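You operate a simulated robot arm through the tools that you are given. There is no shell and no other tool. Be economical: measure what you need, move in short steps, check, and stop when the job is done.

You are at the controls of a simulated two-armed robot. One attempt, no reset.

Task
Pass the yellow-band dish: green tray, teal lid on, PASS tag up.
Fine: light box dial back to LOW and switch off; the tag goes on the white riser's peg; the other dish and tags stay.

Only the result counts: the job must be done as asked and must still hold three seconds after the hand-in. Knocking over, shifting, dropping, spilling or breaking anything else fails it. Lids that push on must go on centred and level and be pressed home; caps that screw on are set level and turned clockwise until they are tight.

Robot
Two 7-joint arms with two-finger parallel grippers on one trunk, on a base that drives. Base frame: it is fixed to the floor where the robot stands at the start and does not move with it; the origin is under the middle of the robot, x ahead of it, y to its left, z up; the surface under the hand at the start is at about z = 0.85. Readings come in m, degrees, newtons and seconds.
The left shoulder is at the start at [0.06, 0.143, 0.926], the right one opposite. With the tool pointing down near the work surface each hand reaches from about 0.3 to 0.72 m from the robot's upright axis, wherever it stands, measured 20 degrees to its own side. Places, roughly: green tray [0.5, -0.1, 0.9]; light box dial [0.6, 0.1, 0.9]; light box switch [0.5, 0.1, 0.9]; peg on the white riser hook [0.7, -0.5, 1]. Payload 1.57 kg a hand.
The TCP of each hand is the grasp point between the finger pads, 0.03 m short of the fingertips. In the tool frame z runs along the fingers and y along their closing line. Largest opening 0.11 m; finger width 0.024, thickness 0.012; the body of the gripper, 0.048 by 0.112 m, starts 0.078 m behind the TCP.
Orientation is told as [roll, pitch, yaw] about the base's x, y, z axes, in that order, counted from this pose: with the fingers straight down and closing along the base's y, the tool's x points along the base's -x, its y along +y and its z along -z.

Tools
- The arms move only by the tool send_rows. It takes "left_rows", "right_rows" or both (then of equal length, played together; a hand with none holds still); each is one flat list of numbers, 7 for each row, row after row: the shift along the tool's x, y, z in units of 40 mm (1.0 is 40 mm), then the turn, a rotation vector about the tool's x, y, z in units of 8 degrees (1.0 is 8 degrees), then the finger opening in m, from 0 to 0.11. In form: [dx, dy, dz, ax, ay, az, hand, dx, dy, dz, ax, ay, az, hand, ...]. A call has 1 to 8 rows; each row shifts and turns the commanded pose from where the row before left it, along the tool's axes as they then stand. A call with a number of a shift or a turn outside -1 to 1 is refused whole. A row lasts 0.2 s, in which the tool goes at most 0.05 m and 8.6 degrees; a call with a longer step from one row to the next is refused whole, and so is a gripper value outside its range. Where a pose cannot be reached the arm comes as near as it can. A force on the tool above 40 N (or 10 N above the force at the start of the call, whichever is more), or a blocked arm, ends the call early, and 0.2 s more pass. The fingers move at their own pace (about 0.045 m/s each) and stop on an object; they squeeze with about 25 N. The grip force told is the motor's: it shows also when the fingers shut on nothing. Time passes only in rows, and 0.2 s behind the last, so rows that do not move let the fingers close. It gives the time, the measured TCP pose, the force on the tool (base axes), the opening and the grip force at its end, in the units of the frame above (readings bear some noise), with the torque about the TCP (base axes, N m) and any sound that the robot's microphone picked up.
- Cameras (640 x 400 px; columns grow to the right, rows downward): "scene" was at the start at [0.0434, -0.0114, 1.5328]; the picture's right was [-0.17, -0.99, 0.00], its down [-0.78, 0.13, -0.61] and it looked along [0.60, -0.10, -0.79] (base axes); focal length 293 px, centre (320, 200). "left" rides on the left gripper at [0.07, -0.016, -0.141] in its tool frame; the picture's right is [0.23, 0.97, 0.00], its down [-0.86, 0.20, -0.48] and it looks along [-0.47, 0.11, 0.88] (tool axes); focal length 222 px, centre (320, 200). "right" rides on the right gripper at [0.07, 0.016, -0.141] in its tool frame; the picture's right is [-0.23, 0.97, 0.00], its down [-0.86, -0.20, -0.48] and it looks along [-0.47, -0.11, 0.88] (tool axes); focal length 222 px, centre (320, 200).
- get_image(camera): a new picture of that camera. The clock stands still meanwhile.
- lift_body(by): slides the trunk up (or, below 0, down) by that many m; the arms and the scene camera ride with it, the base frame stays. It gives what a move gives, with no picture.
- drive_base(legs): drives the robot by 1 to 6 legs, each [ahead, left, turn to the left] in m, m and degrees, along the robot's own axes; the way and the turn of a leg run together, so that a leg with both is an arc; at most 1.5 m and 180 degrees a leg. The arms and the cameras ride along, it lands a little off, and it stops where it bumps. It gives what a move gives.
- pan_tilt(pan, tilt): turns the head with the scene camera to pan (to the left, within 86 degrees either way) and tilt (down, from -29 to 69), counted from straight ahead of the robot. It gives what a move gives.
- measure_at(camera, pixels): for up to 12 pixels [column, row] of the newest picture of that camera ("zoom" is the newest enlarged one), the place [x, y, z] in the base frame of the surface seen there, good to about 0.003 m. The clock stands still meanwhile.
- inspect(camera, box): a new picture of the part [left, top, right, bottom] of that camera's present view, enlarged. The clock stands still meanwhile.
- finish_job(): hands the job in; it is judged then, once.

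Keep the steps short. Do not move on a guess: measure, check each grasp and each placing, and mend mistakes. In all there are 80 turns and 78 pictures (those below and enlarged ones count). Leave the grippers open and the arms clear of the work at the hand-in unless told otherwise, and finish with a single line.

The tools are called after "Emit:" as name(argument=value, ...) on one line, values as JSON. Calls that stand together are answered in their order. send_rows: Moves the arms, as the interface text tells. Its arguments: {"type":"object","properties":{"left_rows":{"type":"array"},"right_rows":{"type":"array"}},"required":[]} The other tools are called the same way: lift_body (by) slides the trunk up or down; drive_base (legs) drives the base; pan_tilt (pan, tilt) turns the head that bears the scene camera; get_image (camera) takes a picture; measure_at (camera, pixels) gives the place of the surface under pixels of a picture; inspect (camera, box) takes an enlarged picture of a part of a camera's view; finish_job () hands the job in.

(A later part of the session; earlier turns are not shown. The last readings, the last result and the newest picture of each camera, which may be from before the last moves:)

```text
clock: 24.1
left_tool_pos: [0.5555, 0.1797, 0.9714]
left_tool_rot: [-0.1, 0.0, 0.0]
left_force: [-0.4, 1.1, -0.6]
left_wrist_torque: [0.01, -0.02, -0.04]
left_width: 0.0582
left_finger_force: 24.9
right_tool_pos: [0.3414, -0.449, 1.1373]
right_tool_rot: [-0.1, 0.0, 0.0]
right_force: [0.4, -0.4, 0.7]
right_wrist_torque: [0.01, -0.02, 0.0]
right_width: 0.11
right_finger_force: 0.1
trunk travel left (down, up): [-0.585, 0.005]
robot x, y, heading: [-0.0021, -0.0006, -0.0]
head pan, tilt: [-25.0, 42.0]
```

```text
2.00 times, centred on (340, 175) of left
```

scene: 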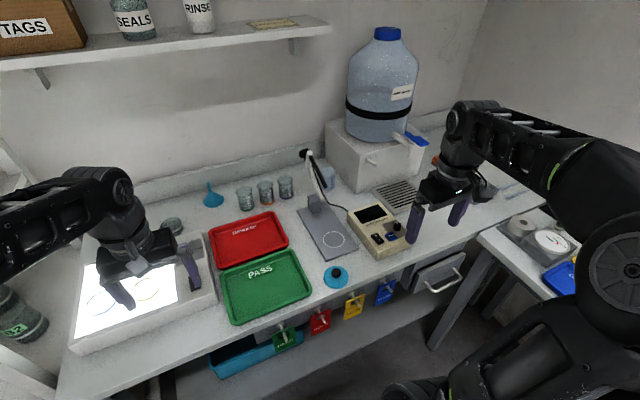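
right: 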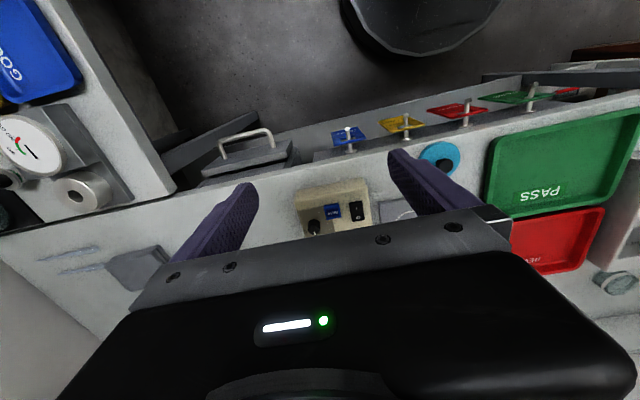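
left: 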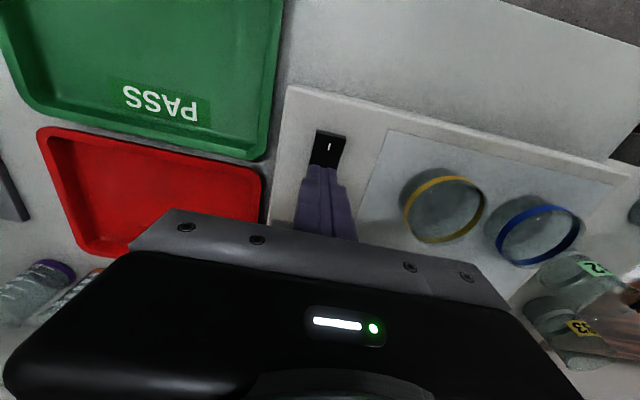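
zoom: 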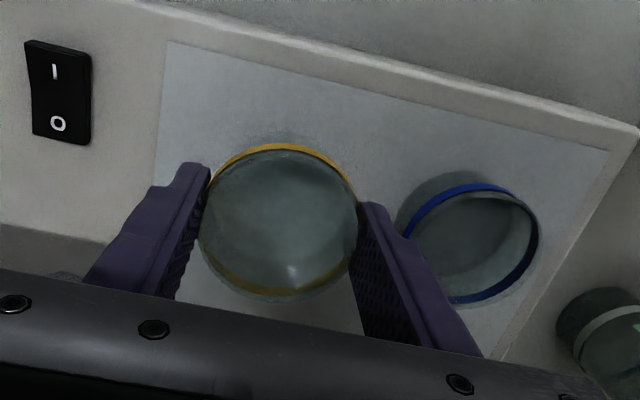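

The dish is held, 58 mm wide. I'll lift and carry it toward the green tray.

Emit:
send_rows(left_rows=[0, 0, -0.8, 0, 0, 0, 0.05, 0, 0, -0.8, 0, 0, 0, 0.05, 0.3, -0.9, 0, 0, 0, 0, 0.05, 0.3, -0.9, 0, 0, 0, 0, 0.05, 0.3, -0.9, 0, 0, 0, 0, 0.05, 0.3, -0.9, 0, 0, 0, 0, 0.05, 0.3, -0.9, 0, 0, 0, 0, 0.05, 0.25, -0.9, 0, 0, 0, 0, 0.05])

Emit:
get_image(camera="left")

Emit:
measure_at(camera="left", pixels=[[300, 60], [320, 100], [220, 40], [400, 60], [250, 100], [380, 120]])

```text
clock: 25.9
left_tool_pos: [0.4844, -0.0377, 1.0347]
left_tool_rot: [-0.1, 0.0, 0.1]
left_force: [-0.1, -0.5, -0.7]
left_wrist_torque: [0.01, 0.0, 0.02]
left_width: 0.0582
left_finger_force: 25.1
right_tool_pos: [0.3406, -0.451, 1.1363]
right_tool_rot: [0.1, 0.0, 0.0]
right_force: [0.7, -0.3, -0.1]
right_wrist_torque: [0.0, 0.02, 0.01]
right_width: 0.1096
right_finger_force: 0.2
trunk travel left (down, up): [-0.585, 0.005]
robot x, y, heading: [-0.0017, -0.0007, 0.2]
head pan, tilt: [-25.0, 42.0]
```

```text
44 pictures are left
```

left: 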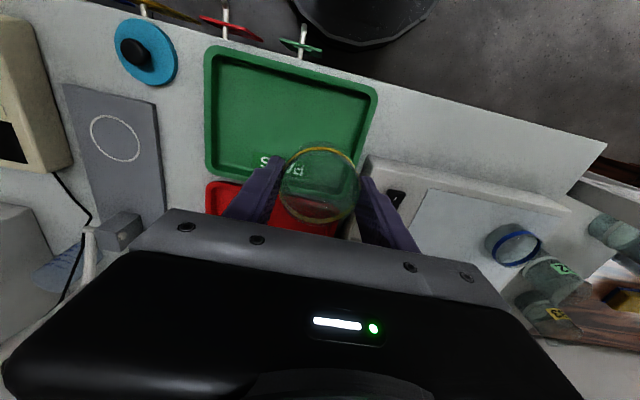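

```text
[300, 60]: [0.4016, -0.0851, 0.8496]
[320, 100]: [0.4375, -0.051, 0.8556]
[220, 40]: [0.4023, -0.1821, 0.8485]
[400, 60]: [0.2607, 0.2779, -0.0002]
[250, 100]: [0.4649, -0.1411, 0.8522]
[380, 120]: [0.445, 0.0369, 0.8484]
```

Emit:
measure_at(camera="left", pixels=[[212, 48], [375, 92], [206, 170], [290, 130], [290, 90], [220, 60], [355, 100], [216, 160], [265, 160], [230, 110], [340, 130]])

```text
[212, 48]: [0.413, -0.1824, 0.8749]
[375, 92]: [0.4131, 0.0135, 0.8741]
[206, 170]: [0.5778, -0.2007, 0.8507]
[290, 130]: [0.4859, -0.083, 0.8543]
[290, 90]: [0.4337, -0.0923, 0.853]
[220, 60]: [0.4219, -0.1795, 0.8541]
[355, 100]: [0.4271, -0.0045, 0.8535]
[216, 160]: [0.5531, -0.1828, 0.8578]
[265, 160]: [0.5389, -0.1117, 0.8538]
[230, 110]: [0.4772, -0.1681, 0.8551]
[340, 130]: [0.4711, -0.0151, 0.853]
```

The tray floor is at z ≈ 0.854 and its centre near (0.49, -0.085). The dish bottom hangs about 33 mm below the TCP, so I'll lower to TCP z ≈ 0.888.

Emit:
send_rows(left_rows=[0.1, -0.6, 0, 0, 0, 0, 0.05, 0.1, -0.58, 0, 0, 0, 0, 0.05, 0, 0, 1, 0, 0, 0, 0.05, 0, 0, 1, 0, 0, 0, 0.05, 0, 0, 1, 0, 0, 0, 0.05, 0, 0, 0.5, 0, 0, 0, 0.05, 0, 0, 0.12, 0, 0, 0, 0.05, 0, 0, 0, 0, 0, 0, 0.05])

Emit:
inspect(camera="left", box=[180, 60, 500, 250])

```text
clock: 27.7
left_tool_pos: [0.4768, -0.0855, 0.8906]
left_tool_rot: [-0.1, 0.1, 0.0]
left_force: [-0.5, -0.1, 0.2]
left_wrist_torque: [-0.01, 0.01, -0.02]
left_width: 0.0582
left_finger_force: 25.1
right_tool_pos: [0.3411, -0.4494, 1.1367]
right_tool_rot: [0.0, -0.1, 0.1]
right_force: [0.0, 0.5, 0.0]
right_wrist_torque: [-0.04, -0.02, 0.0]
right_width: 0.11
right_finger_force: 0.1
trunk travel left (down, up): [-0.585, 0.005]
robot x, y, heading: [-0.002, 0.0014, 0.0]
head pan, tilt: [-25.0, 42.0]
```

```text
2.00 times, centred on (340, 155) of left
```

zoom: 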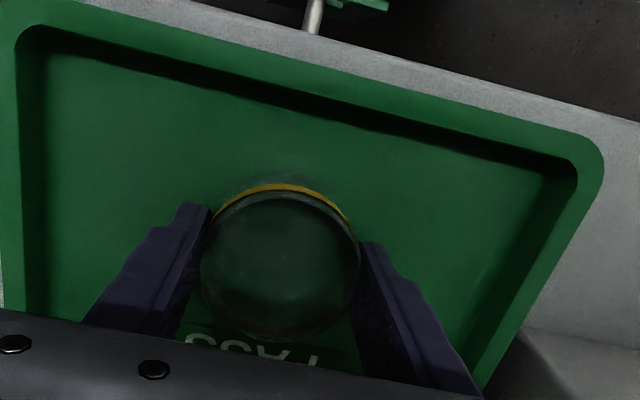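

Not touching yet. I'll creep down in 1 mm steps until force shows.

Emit:
send_rows(left_rows=[0, 0, 0.03, 0, 0, 0, 0.05, 0, 0, 0.03, 0, 0, 0, 0.05, 0, 0, 0.03, 0, 0, 0, 0.05])

```text
clock: 28.5
left_tool_pos: [0.4774, -0.0863, 0.8885]
left_tool_rot: [-0.3, 0.0, 0.0]
left_force: [-0.4, -0.5, 4.7]
left_wrist_torque: [0.15, 0.05, 0.03]
left_width: 0.0587
left_finger_force: 24.6
right_tool_pos: [0.3413, -0.4494, 1.1357]
right_tool_rot: [0.0, 0.0, 0.0]
right_force: [-0.7, -0.2, 0.2]
right_wrist_torque: [0.0, 0.03, -0.01]
right_width: 0.1098
right_finger_force: 0.2
trunk travel left (down, up): [-0.585, 0.005]
robot x, y, heading: [-0.0013, -0.0011, -0.1]
head pan, tilt: [-25.0, 42.0]
```

Contact at 4.7 N. I'll release, rise straight up, and withdraw the left hand to the left.

Emit:
send_rows(left_rows=[0, 0, 0, 0, 0, 0, 0.085, 0, 0, 0, 0, 0, 0, 0.085, 0, 0, -0.5, 0, 0, 0, 0.085, 0, 0, -1, 0, 0, 0, 0.085, 0, 0, -1, 0, 0, 0, 0.085, 0, 0, -1, 0, 0, 0, 0.085, 0, 1, 0, 0, 0, 0, 0.085, 0, 1, 0, 0, 0, 0, 0.085])

Emit:
send_rows(left_rows=[0, 1, 0, 0, 0, 0, 0.11, 0, 1, 0, 0, 0, 0, 0.11, 0, 1, 0, 0, 0, 0, 0.11, 0, 1, 0, 0, 0, 0, 0.11, 0, 1, 0, 0, 0, 0, 0.11])

Emit:
pan_tilt(pan=-15, tilt=50)

Emit:
get_image(camera="scene")

```text
clock: 30.3
left_tool_pos: [0.4778, -0.0046, 1.0281]
left_tool_rot: [-0.1, 0.1, 0.1]
left_force: [0.8, 1.0, 0.0]
left_wrist_torque: [0.0, -0.01, -0.01]
left_width: 0.085
left_finger_force: 0.0
right_tool_pos: [0.341, -0.4489, 1.1362]
right_tool_rot: [-0.1, 0.0, 0.0]
right_force: [-0.5, -0.4, 0.1]
right_wrist_torque: [0.0, 0.0, 0.03]
right_width: 0.1097
right_finger_force: 0.1
trunk travel left (down, up): [-0.585, 0.005]
robot x, y, heading: [0.0025, 0.0014, -0.1]
head pan, tilt: [-25.0, 42.0]
```

```text
clock: 31.5
left_tool_pos: [0.4771, 0.1962, 1.0268]
left_tool_rot: [-0.2, 0.0, 0.0]
left_force: [-0.2, 0.9, -1.0]
left_wrist_torque: [-0.04, -0.02, -0.01]
left_width: 0.1102
left_finger_force: 0.1
right_tool_pos: [0.3408, -0.4488, 1.1365]
right_tool_rot: [0.0, 0.0, 0.1]
right_force: [-0.1, -0.6, 0.2]
right_wrist_torque: [-0.04, 0.02, 0.02]
right_width: 0.1102
right_finger_force: 0.1
trunk travel left (down, up): [-0.585, 0.005]
robot x, y, heading: [-0.0016, -0.0025, -0.1]
head pan, tilt: [-25.0, 42.0]
```

```text
clock: 32.2
left_tool_pos: [0.4777, 0.1952, 1.027]
left_tool_rot: [-0.2, 0.0, 0.1]
left_force: [0.0, -0.1, -0.6]
left_wrist_torque: [-0.01, 0.05, 0.01]
left_width: 0.1101
left_finger_force: 0.1
right_tool_pos: [0.3409, -0.4491, 1.1368]
right_tool_rot: [0.0, 0.0, 0.0]
right_force: [-0.2, 0.9, -0.4]
right_wrist_torque: [-0.03, 0.0, -0.01]
right_width: 0.1098
right_finger_force: 0.1
trunk travel left (down, up): [-0.585, 0.005]
robot x, y, heading: [-0.0014, 0.0025, 0.1]
head pan, tilt: [-15.0, 50.0]
```

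```text
42 pictures are left
```

scene: 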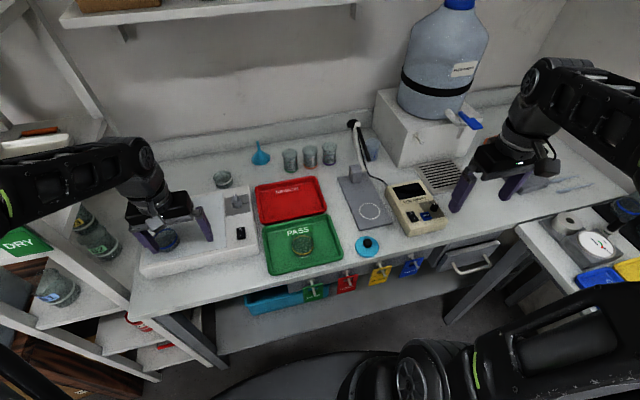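

The dish sits in the tray. Next the teal lid, so I'll bring the right hand near it and measure its knob with the right camera.

Emit:
send_rows(right_rows=[-0.3, 0.92, 0.55, 0, 0, 0, 0.06, -0.3, 0.92, 0.55, 0, 0, 0, 0.06, -0.3, 0.92, 0.55, 0, 0, 0, 0.06, -0.3, 0.92, 0.55, 0, 0, 0, 0.06, -0.3, 0.92, 0.55, 0, 0, 0, 0.06])

Emit:
inspect(camera="right", box=[210, 80, 430, 220])

Emit:
get_image(camera="right")

```text
clock: 33.4
left_tool_pos: [0.4771, 0.1957, 1.0268]
left_tool_rot: [0.0, 0.1, -0.1]
left_force: [-0.3, 0.1, 0.5]
left_wrist_torque: [-0.02, -0.01, -0.02]
left_width: 0.11
left_finger_force: 0.0
right_tool_pos: [0.4016, -0.2637, 1.0257]
right_tool_rot: [0.0, 0.0, 0.0]
right_force: [-0.3, 0.0, -0.7]
right_wrist_torque: [-0.02, 0.02, -0.02]
right_width: 0.06
right_finger_force: 0.1
trunk travel left (down, up): [-0.585, 0.005]
robot x, y, heading: [-0.0028, 0.0005, -0.0]
head pan, tilt: [-15.0, 50.0]
```

```text
2.86 times, centred on (320, 150) of right
```

zoom: 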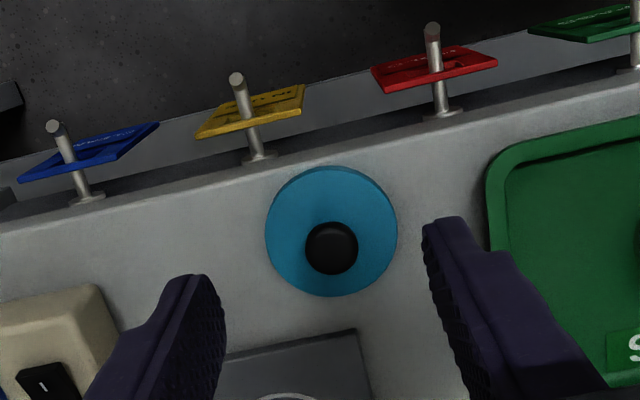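

```text
40 pictures are left
```

right: 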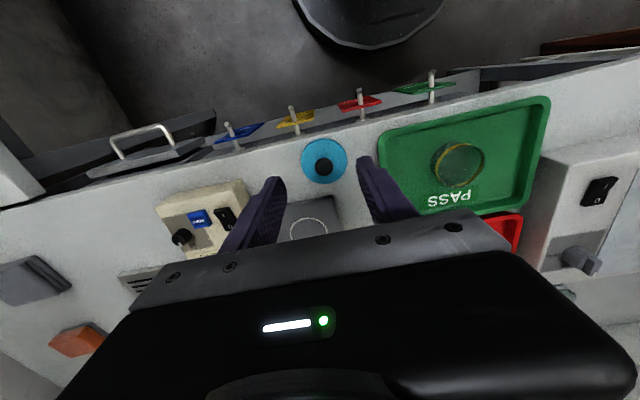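

Emit:
measure_at(camera="zoom", pixels=[[331, 168], [268, 230], [394, 230], [335, 294], [285, 185], [380, 190], [332, 243], [332, 225], [307, 247], [357, 247], [332, 272], [300, 285]])

Emit:
inspect(camera="right", box=[400, 120, 520, 200])

Emit:
measure_at(camera="zoom", pixels=[[320, 115], [170, 200], [200, 290], [435, 185], [410, 145], [300, 345], [400, 300], [235, 145], [300, 230], [310, 340]])

```text
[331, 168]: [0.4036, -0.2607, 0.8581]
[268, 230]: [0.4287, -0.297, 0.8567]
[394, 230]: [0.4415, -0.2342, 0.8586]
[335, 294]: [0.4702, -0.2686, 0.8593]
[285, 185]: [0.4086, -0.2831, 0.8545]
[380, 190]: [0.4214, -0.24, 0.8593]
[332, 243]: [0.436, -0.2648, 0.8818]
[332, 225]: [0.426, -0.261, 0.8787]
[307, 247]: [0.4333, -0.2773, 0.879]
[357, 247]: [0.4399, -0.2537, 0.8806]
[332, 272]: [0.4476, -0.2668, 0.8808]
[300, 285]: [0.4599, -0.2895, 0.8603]
```

```text
5.00 times, centred on (460, 160) of right
```

zoom: 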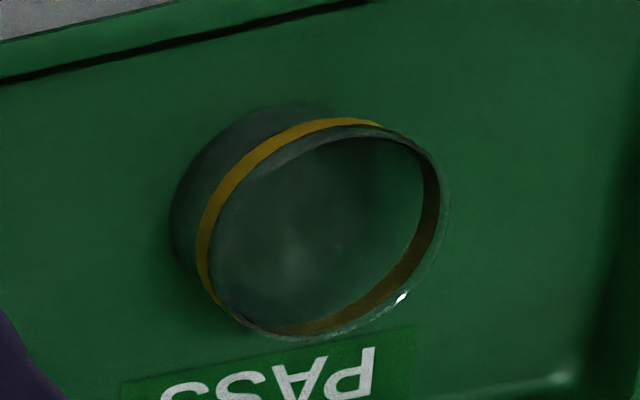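

```text
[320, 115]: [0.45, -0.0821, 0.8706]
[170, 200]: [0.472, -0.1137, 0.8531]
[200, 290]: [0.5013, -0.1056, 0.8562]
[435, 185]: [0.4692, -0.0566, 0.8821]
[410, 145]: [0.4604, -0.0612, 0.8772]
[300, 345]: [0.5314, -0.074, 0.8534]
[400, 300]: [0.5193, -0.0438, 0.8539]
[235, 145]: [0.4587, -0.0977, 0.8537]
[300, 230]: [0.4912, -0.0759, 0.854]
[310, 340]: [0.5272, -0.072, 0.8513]
```

The lid is centred at (0.437, -0.2655), 65 mm across, with its knob top at z 0.881. I'll also view the dish rim from the scene camera to fix its centre.

Emit:
inspect(camera="scene", box=[284, 230, 324, 262])

Emit:
send_rows(right_rows=[-0.44, -0.02, 0.5, 0, 0, 0, 0.06, -0.44, -0.03, 0.5, 0, 0, 0, 0.06, 0, 0, 0.5, 0, 0, 0, 0.06])

Emit:
inspect(camera="right", box=[210, 100, 430, 240])

```text
12.50 times, centred on (304, 246) of scene
```

zoom: 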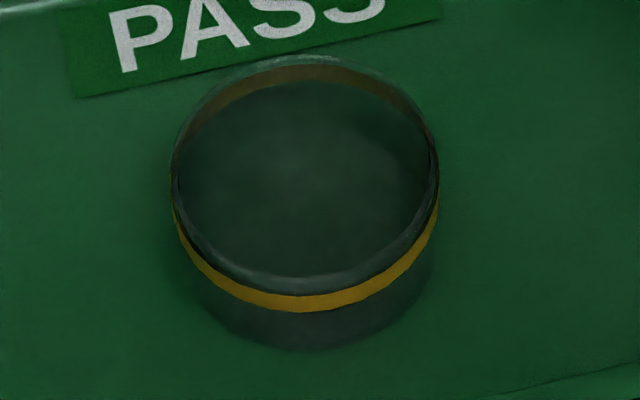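

```text
clock: 34.2
left_tool_pos: [0.4778, 0.1954, 1.0271]
left_tool_rot: [-0.1, 0.1, 0.0]
left_force: [0.2, 0.6, -0.5]
left_wrist_torque: [0.01, 0.03, 0.0]
left_width: 0.1103
left_finger_force: 0.0
right_tool_pos: [0.4358, -0.2673, 0.966]
right_tool_rot: [0.0, 0.0, 0.0]
right_force: [-0.3, -0.3, -0.8]
right_wrist_torque: [-0.03, 0.0, -0.04]
right_width: 0.0599
right_finger_force: 0.0
trunk travel left (down, up): [-0.585, 0.005]
robot x, y, heading: [-0.0005, 0.005, 0.2]
head pan, tilt: [-15.0, 50.0]
```

```text
2.86 times, centred on (320, 170) of right
```

zoom: 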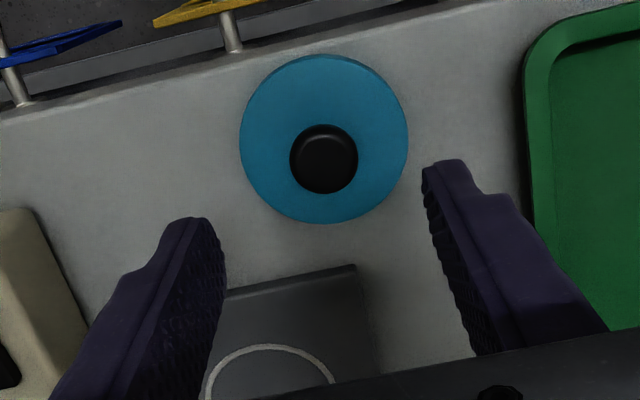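

I'll descend so the tips stop just above the lid disc (TCP z ≈ 0.893), then close on the knob.

Emit:
send_rows(right_rows=[-0.03, 0.04, 0.8, 0, 0, 0, 0.06, 0, 0, 0.8, 0, 0, 0, 0.06, 0, 0, 0.22, 0, 0, 0, 0.06, 0, 0, 0, 0, 0, 0, 0.01, 0, 0, 0, 0, 0, 0, 0.01, 0, 0, 0, 0, 0, 0, 0.01, 0, 0, 0, 0, 0, 0, 0.01])

Emit:
inspect(camera="right", box=[210, 100, 430, 240])

```text
clock: 35.8
left_tool_pos: [0.4791, 0.1953, 1.0274]
left_tool_rot: [-0.1, 0.0, -0.1]
left_force: [0.5, 0.1, 0.2]
left_wrist_torque: [0.0, -0.03, -0.04]
left_width: 0.1103
left_finger_force: 0.1
right_tool_pos: [0.4358, -0.2664, 0.8942]
right_tool_rot: [0.0, 0.1, 0.0]
right_force: [-0.8, 0.0, -0.1]
right_wrist_torque: [-0.02, 0.03, 0.01]
right_width: 0.0215
right_finger_force: 24.5
trunk travel left (down, up): [-0.585, 0.005]
robot x, y, heading: [-0.0008, 0.0029, -0.1]
head pan, tilt: [-15.0, 50.0]
```

```text
2.86 times, centred on (320, 170) of right
```

zoom: 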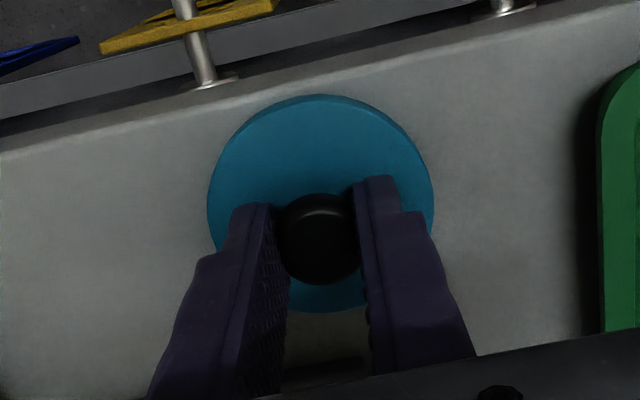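

The knob is gripped at 21.5 mm. I'll measure the lid relative to the TCP, then lift.

Emit:
measure_at(camera="zoom", pixels=[[320, 99], [212, 190], [430, 190], [320, 308], [235, 130], [405, 130], [320, 240], [320, 213], [320, 280]])

Emit:
send_rows(right_rows=[0, 0, -0.4, 0, 0, 0, 0.01, 0, 0, -1, 0, 0, 0, 0.01, 0, 0, -1, 0, 0, 0, 0.01])

Emit:
inspect(camera="right", box=[210, 100, 430, 240])

Emit:
measure_at(camera="zoom", pixels=[[320, 99], [212, 190], [430, 190], [320, 308], [235, 130], [405, 130], [320, 240], [320, 213], [320, 280]])

```text
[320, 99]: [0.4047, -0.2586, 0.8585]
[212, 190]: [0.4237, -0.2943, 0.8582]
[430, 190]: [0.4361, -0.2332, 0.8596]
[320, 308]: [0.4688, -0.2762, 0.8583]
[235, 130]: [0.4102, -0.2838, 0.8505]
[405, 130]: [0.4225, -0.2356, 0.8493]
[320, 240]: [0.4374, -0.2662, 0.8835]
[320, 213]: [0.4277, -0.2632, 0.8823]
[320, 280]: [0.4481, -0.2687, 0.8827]
```

```text
clock: 36.6
left_tool_pos: [0.4781, 0.1958, 1.027]
left_tool_rot: [-0.1, -0.1, -0.1]
left_force: [0.0, 0.2, -1.1]
left_wrist_torque: [0.0, 0.01, 0.0]
left_width: 0.1101
left_finger_force: 0.0
right_tool_pos: [0.4385, -0.2665, 0.9886]
right_tool_rot: [0.1, 0.0, 0.0]
right_force: [-0.1, -0.1, 0.4]
right_wrist_torque: [0.0, -0.02, -0.01]
right_width: 0.0211
right_finger_force: 24.8
trunk travel left (down, up): [-0.585, 0.005]
robot x, y, heading: [-0.0008, -0.0006, -0.2]
head pan, tilt: [-15.0, 50.0]
```

```text
2.86 times, centred on (320, 170) of right
```

zoom: 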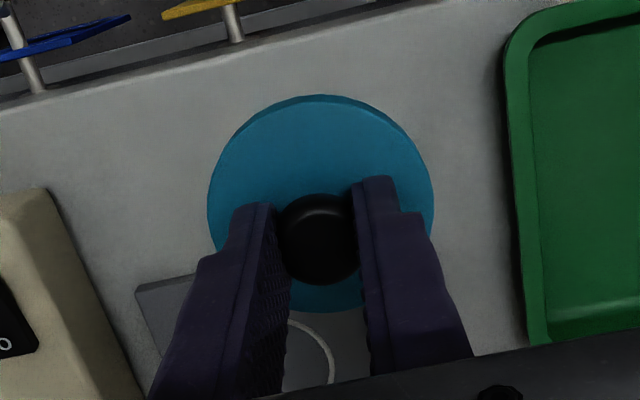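

```text
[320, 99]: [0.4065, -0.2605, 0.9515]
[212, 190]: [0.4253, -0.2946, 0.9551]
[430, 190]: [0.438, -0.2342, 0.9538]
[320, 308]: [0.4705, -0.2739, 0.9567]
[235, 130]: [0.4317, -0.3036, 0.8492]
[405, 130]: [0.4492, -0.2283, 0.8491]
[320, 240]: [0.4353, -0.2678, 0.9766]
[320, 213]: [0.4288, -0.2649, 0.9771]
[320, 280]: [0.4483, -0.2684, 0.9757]
```

The lid lifted level and centred on the TCP. Now I'll fix the dish centre from a fresh scene zoom.

Emit:
inspect(camera="scene", box=[284, 230, 324, 262])

Emit:
measure_at(camera="zoom", pixels=[[305, 303], [250, 293], [360, 293], [205, 262], [415, 258], [185, 235], [432, 230], [305, 62], [240, 80], [370, 80], [305, 345], [305, 285]])

Emit:
measure_at(camera="zoom", pixels=[[230, 280], [275, 301], [335, 301], [385, 282], [330, 68], [280, 68], [320, 330], [270, 325], [340, 325], [320, 73]])

```text
12.50 times, centred on (304, 246) of scene
```

zoom: 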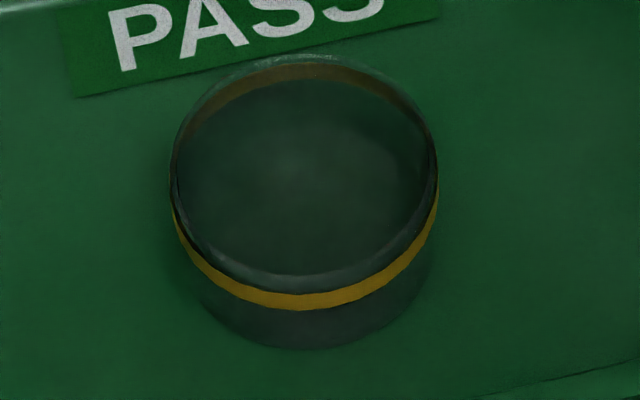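

```text
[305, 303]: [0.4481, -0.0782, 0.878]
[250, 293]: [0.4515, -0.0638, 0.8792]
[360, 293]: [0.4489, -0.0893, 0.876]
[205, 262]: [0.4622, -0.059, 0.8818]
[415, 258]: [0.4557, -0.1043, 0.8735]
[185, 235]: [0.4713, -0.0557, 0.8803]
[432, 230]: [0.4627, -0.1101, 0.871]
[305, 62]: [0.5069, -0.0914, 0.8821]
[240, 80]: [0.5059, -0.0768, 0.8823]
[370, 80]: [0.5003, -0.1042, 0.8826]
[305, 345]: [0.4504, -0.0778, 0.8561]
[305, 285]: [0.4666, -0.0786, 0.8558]
```

```text
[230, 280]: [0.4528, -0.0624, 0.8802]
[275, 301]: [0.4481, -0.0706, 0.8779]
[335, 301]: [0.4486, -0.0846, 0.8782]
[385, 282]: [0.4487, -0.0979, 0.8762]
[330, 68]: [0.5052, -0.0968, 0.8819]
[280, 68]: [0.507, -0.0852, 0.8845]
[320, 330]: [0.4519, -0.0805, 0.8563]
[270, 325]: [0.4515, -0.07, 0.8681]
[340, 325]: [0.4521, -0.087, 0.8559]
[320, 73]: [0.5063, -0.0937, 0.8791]
```

The dish centre is about (0.4775, -0.085), with its rim at z ≈ 0.884. I'll carry the lid over it.

Emit:
send_rows(right_rows=[-0.195, 0.906, 0, 0, 0, 0, 0.01, -0.195, 0.906, 0, 0, 0, 0, 0.01, -0.195, 0.906, 0, 0, 0, 0, 0.01, -0.195, 0.906, 0, 0, 0, 0, 0.01, -0.195, 0.906, 0, 0, 0, 0, 0.01, 0, 0, 0.8, 0, 0, 0, 0.01, 0, 0, 0.2, 0, 0, 0, 0.01])

Emit:
inspect(camera="right", box=[210, 100, 430, 240])

Emit:
inspect(camera="scene", box=[264, 210, 344, 274])

Emit:
inspect(camera="left", box=[0, 0, 320, 200])

```text
clock: 38.2
left_tool_pos: [0.4782, 0.1949, 1.0275]
left_tool_rot: [-0.1, -0.1, 0.0]
left_force: [0.7, 0.0, -0.1]
left_wrist_torque: [-0.01, 0.0, 0.0]
left_width: 0.11
left_finger_force: 0.0
right_tool_pos: [0.4761, -0.0837, 0.9491]
right_tool_rot: [0.0, 0.0, 0.0]
right_force: [0.4, -0.1, -1.1]
right_wrist_torque: [0.01, 0.0, -0.02]
right_width: 0.021
right_finger_force: 24.7
trunk travel left (down, up): [-0.585, 0.005]
robot x, y, heading: [-0.0016, -0.0032, 0.1]
head pan, tilt: [-15.0, 50.0]
```

```text
2.86 times, centred on (320, 170) of right
```

zoom: 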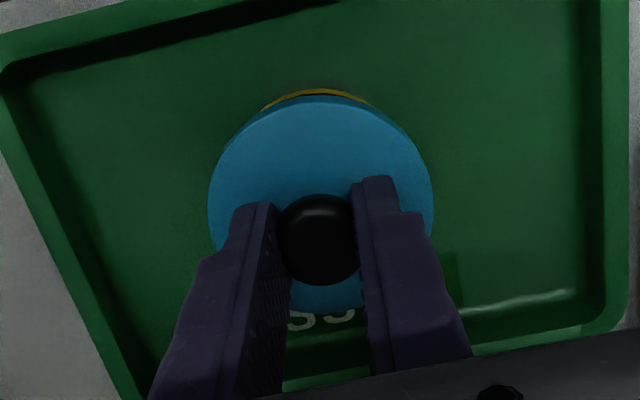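

```text
6.25 times, centred on (304, 242) of scene
```

zoom: 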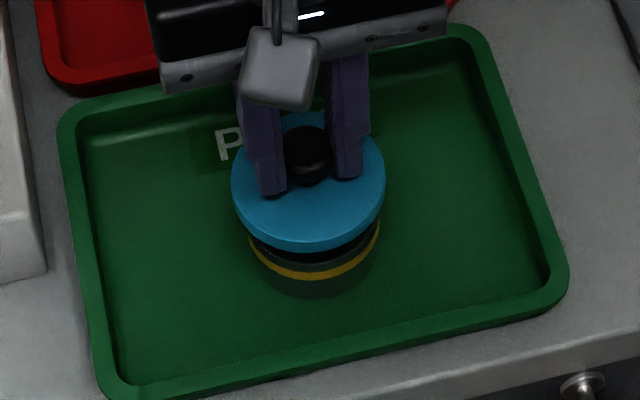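

```text
2.00 times, centred on (160, 100) of left
```

zoom: 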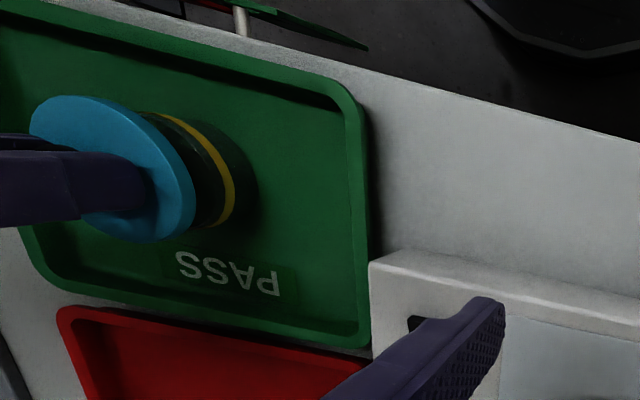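

The lid is over the dish. I'll trim 1 mm and lower slowly, watching the force.

Emit:
send_rows(right_rows=[-0.03, -0.03, 0.4, 0, 0, 0, 0.01, 0, 0, 0.1, 0, 0, 0, 0.01, 0, 0, 0.05, 0, 0, 0, 0.01, 0, 0, 0.05, 0, 0, 0, 0.01])

Emit:
inspect(camera="scene", box=[284, 225, 324, 257])

```text
clock: 39.2
left_tool_pos: [0.4782, 0.1969, 1.0275]
left_tool_rot: [-0.1, 0.0, 0.0]
left_force: [-0.1, 0.8, -0.1]
left_wrist_torque: [0.02, -0.01, 0.02]
left_width: 0.1099
left_finger_force: 0.1
right_tool_pos: [0.477, -0.0864, 0.9261]
right_tool_rot: [0.0, -0.1, 0.1]
right_force: [1.2, 0.6, -0.6]
right_wrist_torque: [-0.04, 0.01, 0.0]
right_width: 0.0212
right_finger_force: 25.2
trunk travel left (down, up): [-0.585, 0.005]
robot x, y, heading: [0.004, -0.0007, 0.1]
head pan, tilt: [-15.0, 50.0]
```

```text
12.50 times, centred on (304, 241) of scene
```

zoom: 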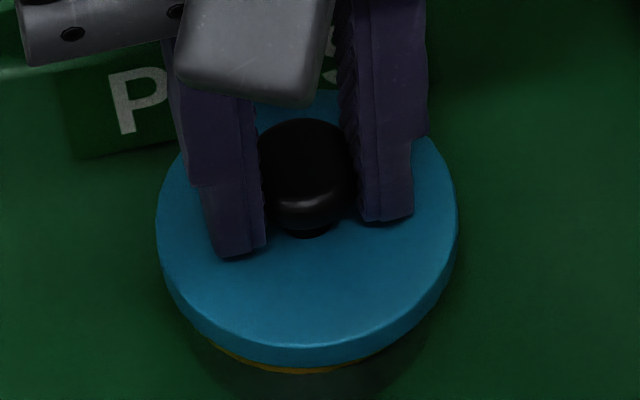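

The band shows evenly on both sides under the lid. I'll continue down in 1 mm steps.

Emit:
send_rows(right_rows=[0, 0, 0.025, 0, 0, 0, 0.01, 0, 0, 0.025, 0, 0, 0, 0.01, 0, 0, 0.025, 0, 0, 0, 0.01, 0, 0, 0.025, 0, 0, 0, 0.01])

```text
clock: 40.2
left_tool_pos: [0.4773, 0.1954, 1.028]
left_tool_rot: [-0.1, 0.0, 0.1]
left_force: [-0.2, 0.4, 0.2]
left_wrist_torque: [-0.01, 0.01, -0.03]
left_width: 0.1099
left_finger_force: 0.0
right_tool_pos: [0.4785, -0.0861, 0.9239]
right_tool_rot: [0.0, 0.0, -0.1]
right_force: [0.7, -1.2, 10.9]
right_wrist_torque: [-0.04, 0.03, 0.05]
right_width: 0.0211
right_finger_force: 24.6
trunk travel left (down, up): [-0.585, 0.005]
robot x, y, heading: [0.0002, -0.0018, 0.0]
head pan, tilt: [-15.0, 50.0]
```

First contact at 10.9 N, with low torque. I'll press on.

Emit:
send_rows(right_rows=[0, 0, 0.025, 0, 0, 0, 0.01, 0, 0, 0.025, 0, 0, 0, 0.01, 0, 0, 0.025, 0, 0, 0, 0.01, 0, 0, 0.025, 0, 0, 0, 0.01])

Emit:
inspect(camera="scene", box=[284, 225, 324, 257])

```text
clock: 41.2
left_tool_pos: [0.477, 0.1952, 1.0273]
left_tool_rot: [-0.2, 0.0, 0.0]
left_force: [-0.3, -0.7, -0.8]
left_wrist_torque: [0.0, -0.01, 0.01]
left_width: 0.1099
left_finger_force: 0.0
right_tool_pos: [0.4758, -0.0857, 0.9186]
right_tool_rot: [0.1, -0.1, 0.0]
right_force: [3.2, -0.2, 20.9]
right_wrist_torque: [-0.01, -0.15, 0.01]
right_width: 0.0212
right_finger_force: 24.9
trunk travel left (down, up): [-0.585, 0.005]
robot x, y, heading: [-0.0015, 0.0025, 0.0]
head pan, tilt: [-15.0, 50.0]
```

```text
12.50 times, centred on (304, 241) of scene
```

zoom: 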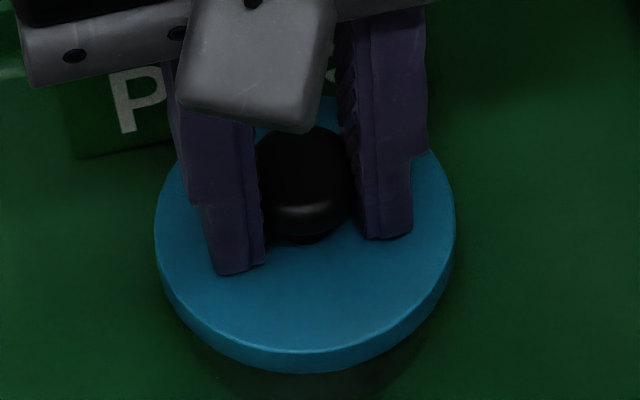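

Emit:
send_rows(right_rows=[0, 0, 0.025, 0, 0, 0, 0.01, 0, 0, 0.025, 0, 0, 0, 0.01, 0, 0, 0.025, 0, 0, 0, 0.01, 0, 0, 0.025, 0, 0, 0, 0.01, 0, 0, 0.025, 0, 0, 0, 0.01])

Emit:
inspect(camera="scene", box=[284, 225, 324, 257])

```text
clock: 42.0
left_tool_pos: [0.4767, 0.1944, 1.028]
left_tool_rot: [-0.1, -0.1, 0.1]
left_force: [-0.9, -1.0, 0.5]
left_wrist_torque: [-0.01, 0.0, -0.05]
left_width: 0.1098
left_finger_force: 0.1
right_tool_pos: [0.4775, -0.0855, 0.9174]
right_tool_rot: [0.0, -0.4, 0.0]
right_force: [-6.1, -1.6, 21.1]
right_wrist_torque: [-0.11, 0.36, 0.02]
right_width: 0.0214
right_finger_force: 24.8
trunk travel left (down, up): [-0.585, 0.005]
robot x, y, heading: [-0.0008, 0.0008, -0.1]
head pan, tilt: [-15.0, 50.0]
stopped in row 4 (right hand): the force on the tool passed its limit at 42 N (the readings are from after the stop); the commanded pose is now the measured one
```

```text
12.50 times, centred on (304, 241) of scene
```

zoom: 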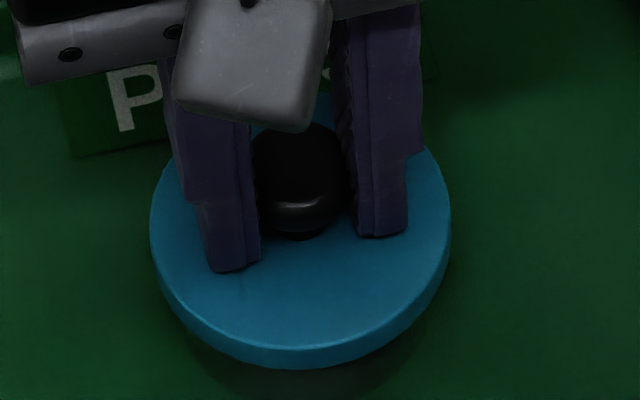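

It stopped hard at 42 N, probably seated. I'll release, rise and check that it's level.

Emit:
send_rows(right_rows=[0, 0, 0, 0, 0, 0, 0.06, 0, 0, 0, 0, 0, 0, 0.06, 0, 0, -1, 0, 0, 0, 0.06, 0, 0, -1, 0, 0, 0, 0.06, 0.7, 0, 0, 0, 0, 0, 0.06, 0.7, -0.3, 0, 0, 0, 0, 0.06])

Emit:
inspect(camera="right", box=[210, 80, 430, 220])

Emit:
inspect(camera="left", box=[0, 0, 200, 130])

```text
clock: 43.4
left_tool_pos: [0.4773, 0.1937, 1.0281]
left_tool_rot: [-0.1, 0.0, -0.1]
left_force: [0.2, -0.2, 0.0]
left_wrist_torque: [0.03, 0.0, 0.0]
left_width: 0.1098
left_finger_force: 0.0
right_tool_pos: [0.4222, -0.0979, 0.9967]
right_tool_rot: [0.1, -0.2, 0.0]
right_force: [-1.0, -0.7, -0.3]
right_wrist_torque: [0.01, 0.01, -0.03]
right_width: 0.0602
right_finger_force: 0.1
trunk travel left (down, up): [-0.585, 0.005]
robot x, y, heading: [0.002, -0.0041, 0.0]
head pan, tilt: [-15.0, 50.0]
```

```text
2.86 times, centred on (320, 150) of right
```

zoom: 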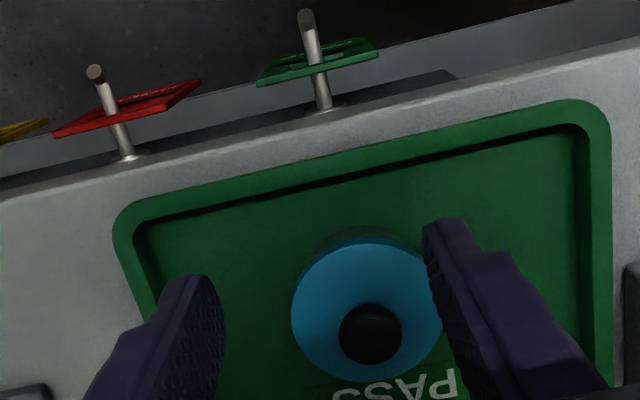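

```text
3.08 times, centred on (100, 65) of left
```

zoom: 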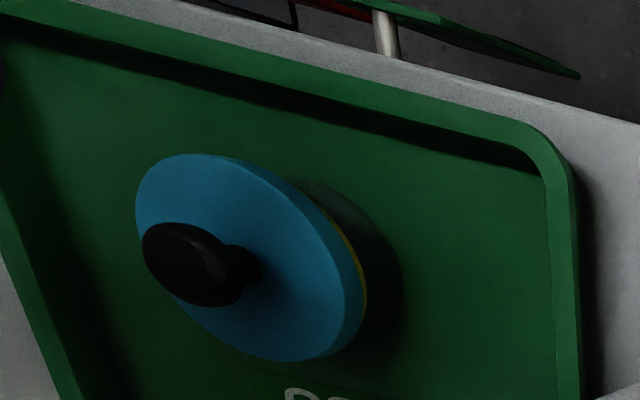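

Emit:
measure_at(camera="zoom", pixels=[[200, 165], [150, 200], [260, 190], [330, 270], [330, 335], [250, 345], [290, 230], [345, 245]])

Emit:
inspect(camera="right", box=[280, 140, 380, 220])

Emit:
measure_at(camera="zoom", pixels=[[340, 110], [200, 180], [430, 150], [180, 250], [250, 350], [400, 340], [320, 130], [450, 250]])

```text
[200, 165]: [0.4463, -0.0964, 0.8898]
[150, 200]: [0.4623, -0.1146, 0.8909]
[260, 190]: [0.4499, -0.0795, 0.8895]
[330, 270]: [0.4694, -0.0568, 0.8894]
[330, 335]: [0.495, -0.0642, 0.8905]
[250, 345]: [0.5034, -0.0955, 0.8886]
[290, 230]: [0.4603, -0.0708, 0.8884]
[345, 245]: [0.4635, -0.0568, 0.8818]
```

```text
5.00 times, centred on (330, 180) of right
```

zoom: 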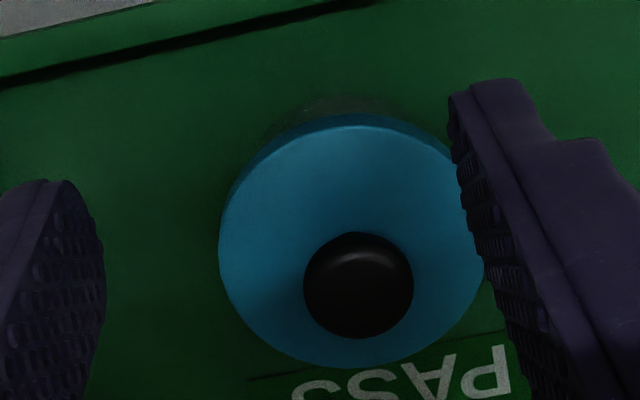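

```text
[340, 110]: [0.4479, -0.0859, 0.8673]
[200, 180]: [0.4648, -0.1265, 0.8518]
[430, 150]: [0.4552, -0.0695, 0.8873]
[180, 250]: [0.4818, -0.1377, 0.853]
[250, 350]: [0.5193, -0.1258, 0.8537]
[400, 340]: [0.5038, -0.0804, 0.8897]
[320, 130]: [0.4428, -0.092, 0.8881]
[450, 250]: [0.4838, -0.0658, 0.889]
```

The lid top is level (0.889 to 0.891 all round). But the fingers slid on the knob, so I want a firm press from above. First I'll measure the knob top.

Emit:
measure_at(camera="zoom", pixels=[[358, 285], [310, 285], [408, 285], [358, 240], [358, 330], [340, 270], [375, 270], [350, 130], [350, 360], [225, 240]])

```text
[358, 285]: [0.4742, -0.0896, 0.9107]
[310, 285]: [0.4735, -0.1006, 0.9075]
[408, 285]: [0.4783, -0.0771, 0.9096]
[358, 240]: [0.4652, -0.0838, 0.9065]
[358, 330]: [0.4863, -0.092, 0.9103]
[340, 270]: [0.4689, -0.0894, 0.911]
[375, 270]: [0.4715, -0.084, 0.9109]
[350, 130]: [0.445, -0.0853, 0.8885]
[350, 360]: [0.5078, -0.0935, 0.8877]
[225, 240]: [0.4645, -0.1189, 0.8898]
```

The knob centre is about (0.476, -0.088), with its top at z 0.911. I'll close the fingers and press on it.

Emit:
send_rows(right_rows=[-0.67, 0.13, 0, 0, 0, 0, 0, -0.67, 0.13, 0, 0, 0, 0, 0, 0, 0, 0, 0, 0, 0, 0, 0, 0, 0.6, 0, 0, 0, 0, 0, 0, 0.6, 0, 0, 0, 0, 0, 0, 0.05, 0, 0, 0, 0])

Emit:
send_rows(right_rows=[0, 0, 0.05, 0, 0, 0, 0, 0, 0, 0.05, 0, 0, 0, 0, 0, 0, 0.05, 0, 0, 0, 0, 0, 0, 0.05, 0, 0, 0, 0, 0, 0, 0.05, 0, 0, 0, 0, 0, 0, 0.05, 0, 0, 0, 0, 0, 0, 0.05, 0, 0, 0, 0, 0, 0, 0.05, 0, 0, 0, 0])

Emit:
inspect(camera="left", box=[0, 0, 200, 130])

```text
clock: 44.8
left_tool_pos: [0.4773, 0.1958, 1.0264]
left_tool_rot: [-0.1, 0.0, 0.0]
left_force: [-0.6, -1.1, 0.1]
left_wrist_torque: [0.0, -0.02, 0.02]
left_width: 0.1099
left_finger_force: 0.2
right_tool_pos: [0.4763, -0.0867, 0.9467]
right_tool_rot: [0.1, -0.2, 0.2]
right_force: [-0.6, -0.7, -0.2]
right_wrist_torque: [0.0, -0.03, -0.01]
right_width: 0.0001
right_finger_force: 20.7
trunk travel left (down, up): [-0.585, 0.005]
robot x, y, heading: [0.0002, 0.0006, 0.1]
head pan, tilt: [-15.0, 50.0]
```

```text
clock: 46.2
left_tool_pos: [0.4763, 0.1948, 1.0284]
left_tool_rot: [-0.1, -0.1, -0.1]
left_force: [-0.5, 0.4, 0.8]
left_wrist_torque: [0.0, 0.03, -0.03]
left_width: 0.1101
left_finger_force: 0.0
right_tool_pos: [0.4765, -0.0854, 0.9411]
right_tool_rot: [0.3, -0.8, -0.1]
right_force: [-7.4, -1.3, 24.5]
right_wrist_torque: [-0.03, 0.35, 0.02]
right_width: 0.0
right_finger_force: 21.2
trunk travel left (down, up): [-0.585, 0.005]
robot x, y, heading: [-0.0004, -0.0019, 0.2]
head pan, tilt: [-15.0, 50.0]
stopped in row 6 (right hand): the force on the tool passed its limit at 44 N (the readings are from after the stop); the commanded pose is now the measured one
```

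```text
3.08 times, centred on (100, 65) of left
```

zoom: 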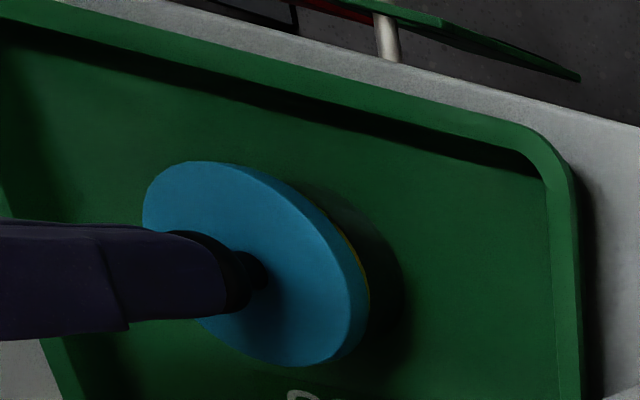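

Emit:
measure_at(camera="zoom", pixels=[[200, 170], [155, 205], [265, 195], [335, 275], [335, 335], [260, 350], [295, 235], [230, 190]])

Emit:
send_rows(right_rows=[0, 0, 0.04, 0, 0.1, 0, 0, 0, 0, 0.05, 0, 0, 0, 0, 0, 0, 0.05, 0, 0, 0, 0, 0, 0, 0.05, 0, 0, 0, 0, 0, 0, 0.05, 0, 0, 0, 0])

```text
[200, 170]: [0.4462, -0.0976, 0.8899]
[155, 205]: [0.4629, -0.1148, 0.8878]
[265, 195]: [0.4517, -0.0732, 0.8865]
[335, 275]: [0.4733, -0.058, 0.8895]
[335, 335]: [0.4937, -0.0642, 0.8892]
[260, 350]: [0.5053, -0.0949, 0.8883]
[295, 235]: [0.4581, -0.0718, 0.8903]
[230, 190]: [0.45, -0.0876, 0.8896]
```

```text
clock: 46.7
left_tool_pos: [0.4753, 0.195, 1.0284]
left_tool_rot: [-0.1, -0.1, 0.0]
left_force: [0.4, -0.1, -0.1]
left_wrist_torque: [0.03, 0.0, 0.02]
left_width: 0.11
left_finger_force: 0.0
right_tool_pos: [0.4794, -0.0843, 0.9391]
right_tool_rot: [0.4, -0.1, 0.0]
right_force: [-5.2, -3.5, 22.8]
right_wrist_torque: [-0.15, 0.28, -0.03]
right_width: 0.0
right_finger_force: 21.5
trunk travel left (down, up): [-0.585, 0.005]
robot x, y, heading: [-0.0037, -0.0005, 0.0]
head pan, tilt: [-15.0, 50.0]
stopped in row 2 (right hand): the force on the tool passed its limit at 42 N (the readings are from after the stop); the commanded pose is now the measured one
```

The lid has hardly moved (top ≈ 0.889), so it's near its stop. I'll judge the seat from the side once the hand is tilted for the tag. Next I raise both hands and back the base off 0.25 m so the right hand can reach the tag from the front.

Emit:
send_rows(right_rows=[0, 0, -1, 0, 0, 0, 0, 0, 0, -1, 0, 0, 0, 0.05, 0, 0, -1, 0, 0, 0, 0.08, 0.5, 0, -0.5, 0, 0, 0, 0.08], left_rows=[0, 0, -0.5, 0, 0, 0, 0.11, 0, 0, -0.5, 0, 0, 0, 0.11, 0, 0, 0, 0, 0, 0, 0.11, 0, 0, 0, 0, 0, 0, 0.11])

Emit:
drive_base(legs=[[-0.25, 0, 0]])

Emit:
send_rows(right_rows=[0, 0, 0, 0, -1, 0, 0.08, 0, 0, 0, 0, -1, 0, 0.08, 0, 0, 0, 0, -1, 0, 0.08, 0, 0, 0, 0, -1, 0, 0.08, 0, 0, 0, 0, -1, 0, 0.08, 0, 0, 0, 0, -1, 0, 0.08])

Emit:
get_image(camera="right")

```text
clock: 47.7
left_tool_pos: [0.4778, 0.1941, 1.0678]
left_tool_rot: [-0.1, 0.1, 0.0]
left_force: [-0.3, 0.5, 0.5]
left_wrist_torque: [0.01, -0.01, 0.03]
left_width: 0.11
left_finger_force: 0.1
right_tool_pos: [0.4604, -0.0883, 1.0781]
right_tool_rot: [0.2, -0.1, 0.1]
right_force: [0.2, -0.4, -0.1]
right_wrist_torque: [-0.01, 0.0, 0.0]
right_width: 0.0659
right_finger_force: 0.0
trunk travel left (down, up): [-0.585, 0.005]
robot x, y, heading: [-0.0003, -0.0002, -0.0]
head pan, tilt: [-15.0, 50.0]
```

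```text
clock: 49.5
left_tool_pos: [0.2279, 0.1944, 1.0682]
left_tool_rot: [0.0, 0.0, -0.1]
left_force: [0.0, 0.4, -0.2]
left_wrist_torque: [0.0, -0.05, 0.01]
left_width: 0.1102
left_finger_force: 0.1
right_tool_pos: [0.2095, -0.0882, 1.0791]
right_tool_rot: [0.3, -0.1, -0.2]
right_force: [-0.9, 0.3, 0.0]
right_wrist_torque: [-0.01, -0.04, 0.0]
right_width: 0.0799
right_finger_force: 0.0
trunk travel left (down, up): [-0.585, 0.005]
robot x, y, heading: [-0.2511, 0.0023, 0.1]
head pan, tilt: [-15.0, 50.0]
```

```text
clock: 50.9
left_tool_pos: [0.229, 0.1931, 1.0672]
left_tool_rot: [-0.2, 0.1, -0.1]
left_force: [-0.9, -0.9, -0.3]
left_wrist_torque: [-0.01, 0.03, -0.05]
left_width: 0.1101
left_finger_force: 0.1
right_tool_pos: [0.2098, -0.0862, 1.079]
right_tool_rot: [0.7, -48.1, -0.3]
right_force: [0.8, 0.7, 0.5]
right_wrist_torque: [0.01, 0.03, -0.02]
right_width: 0.08
right_finger_force: 0.1
trunk travel left (down, up): [-0.585, 0.005]
robot x, y, heading: [-0.2497, 0.0017, -0.4]
head pan, tilt: [-15.0, 50.0]
```

```text
23 pictures are left
```

right: 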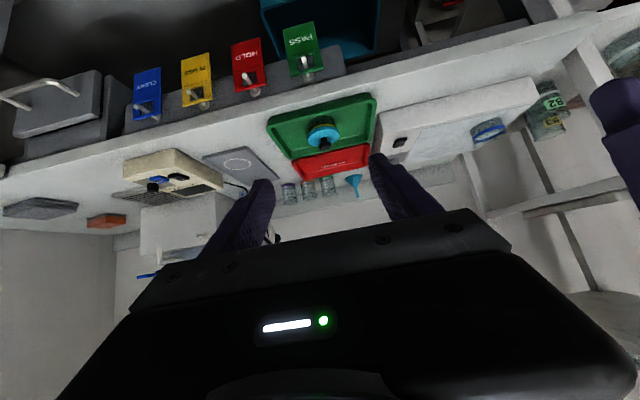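

Emit:
inspect(camera="right", box=[296, 105, 352, 157])

Emit:
inspect(camera="right", box=[260, 15, 340, 85])

Emit:
measure_at(camera="zoom", pixels=[[265, 60], [395, 35], [275, 330], [415, 300], [345, 240], [350, 285], [340, 215], [380, 250]])

```text
7.69 times, centred on (324, 131) of right
```

zoom: 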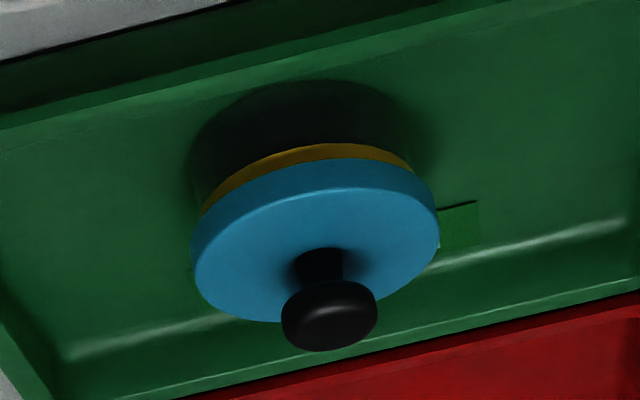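

```text
5.71 times, centred on (300, 50) of right
```

zoom: 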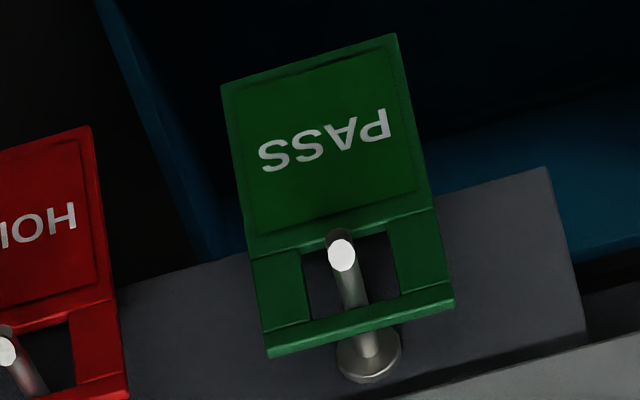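

```text
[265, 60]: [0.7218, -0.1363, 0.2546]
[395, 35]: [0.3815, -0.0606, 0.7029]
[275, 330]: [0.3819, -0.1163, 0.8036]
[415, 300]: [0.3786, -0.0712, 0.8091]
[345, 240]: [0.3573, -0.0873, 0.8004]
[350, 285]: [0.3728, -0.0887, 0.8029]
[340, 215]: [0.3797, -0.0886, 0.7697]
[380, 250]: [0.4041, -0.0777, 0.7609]
```

From the side the lid sits level, with the band evenly just below its edge and no gap. I'll recheck the lid's height in the existing right picture.

Emit:
measure_at(camera="right", pixels=[[315, 136], [322, 132], [332, 134], [312, 138], [328, 138], [325, 130], [336, 134], [322, 126], [322, 128], [330, 110]])

```text
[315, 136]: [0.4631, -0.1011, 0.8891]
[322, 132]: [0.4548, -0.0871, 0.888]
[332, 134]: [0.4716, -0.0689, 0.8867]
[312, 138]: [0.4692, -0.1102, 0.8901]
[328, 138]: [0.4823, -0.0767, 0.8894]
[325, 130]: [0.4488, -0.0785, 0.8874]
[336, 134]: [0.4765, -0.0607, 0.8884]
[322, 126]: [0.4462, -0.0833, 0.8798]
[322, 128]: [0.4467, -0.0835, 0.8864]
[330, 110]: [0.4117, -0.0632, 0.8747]
```

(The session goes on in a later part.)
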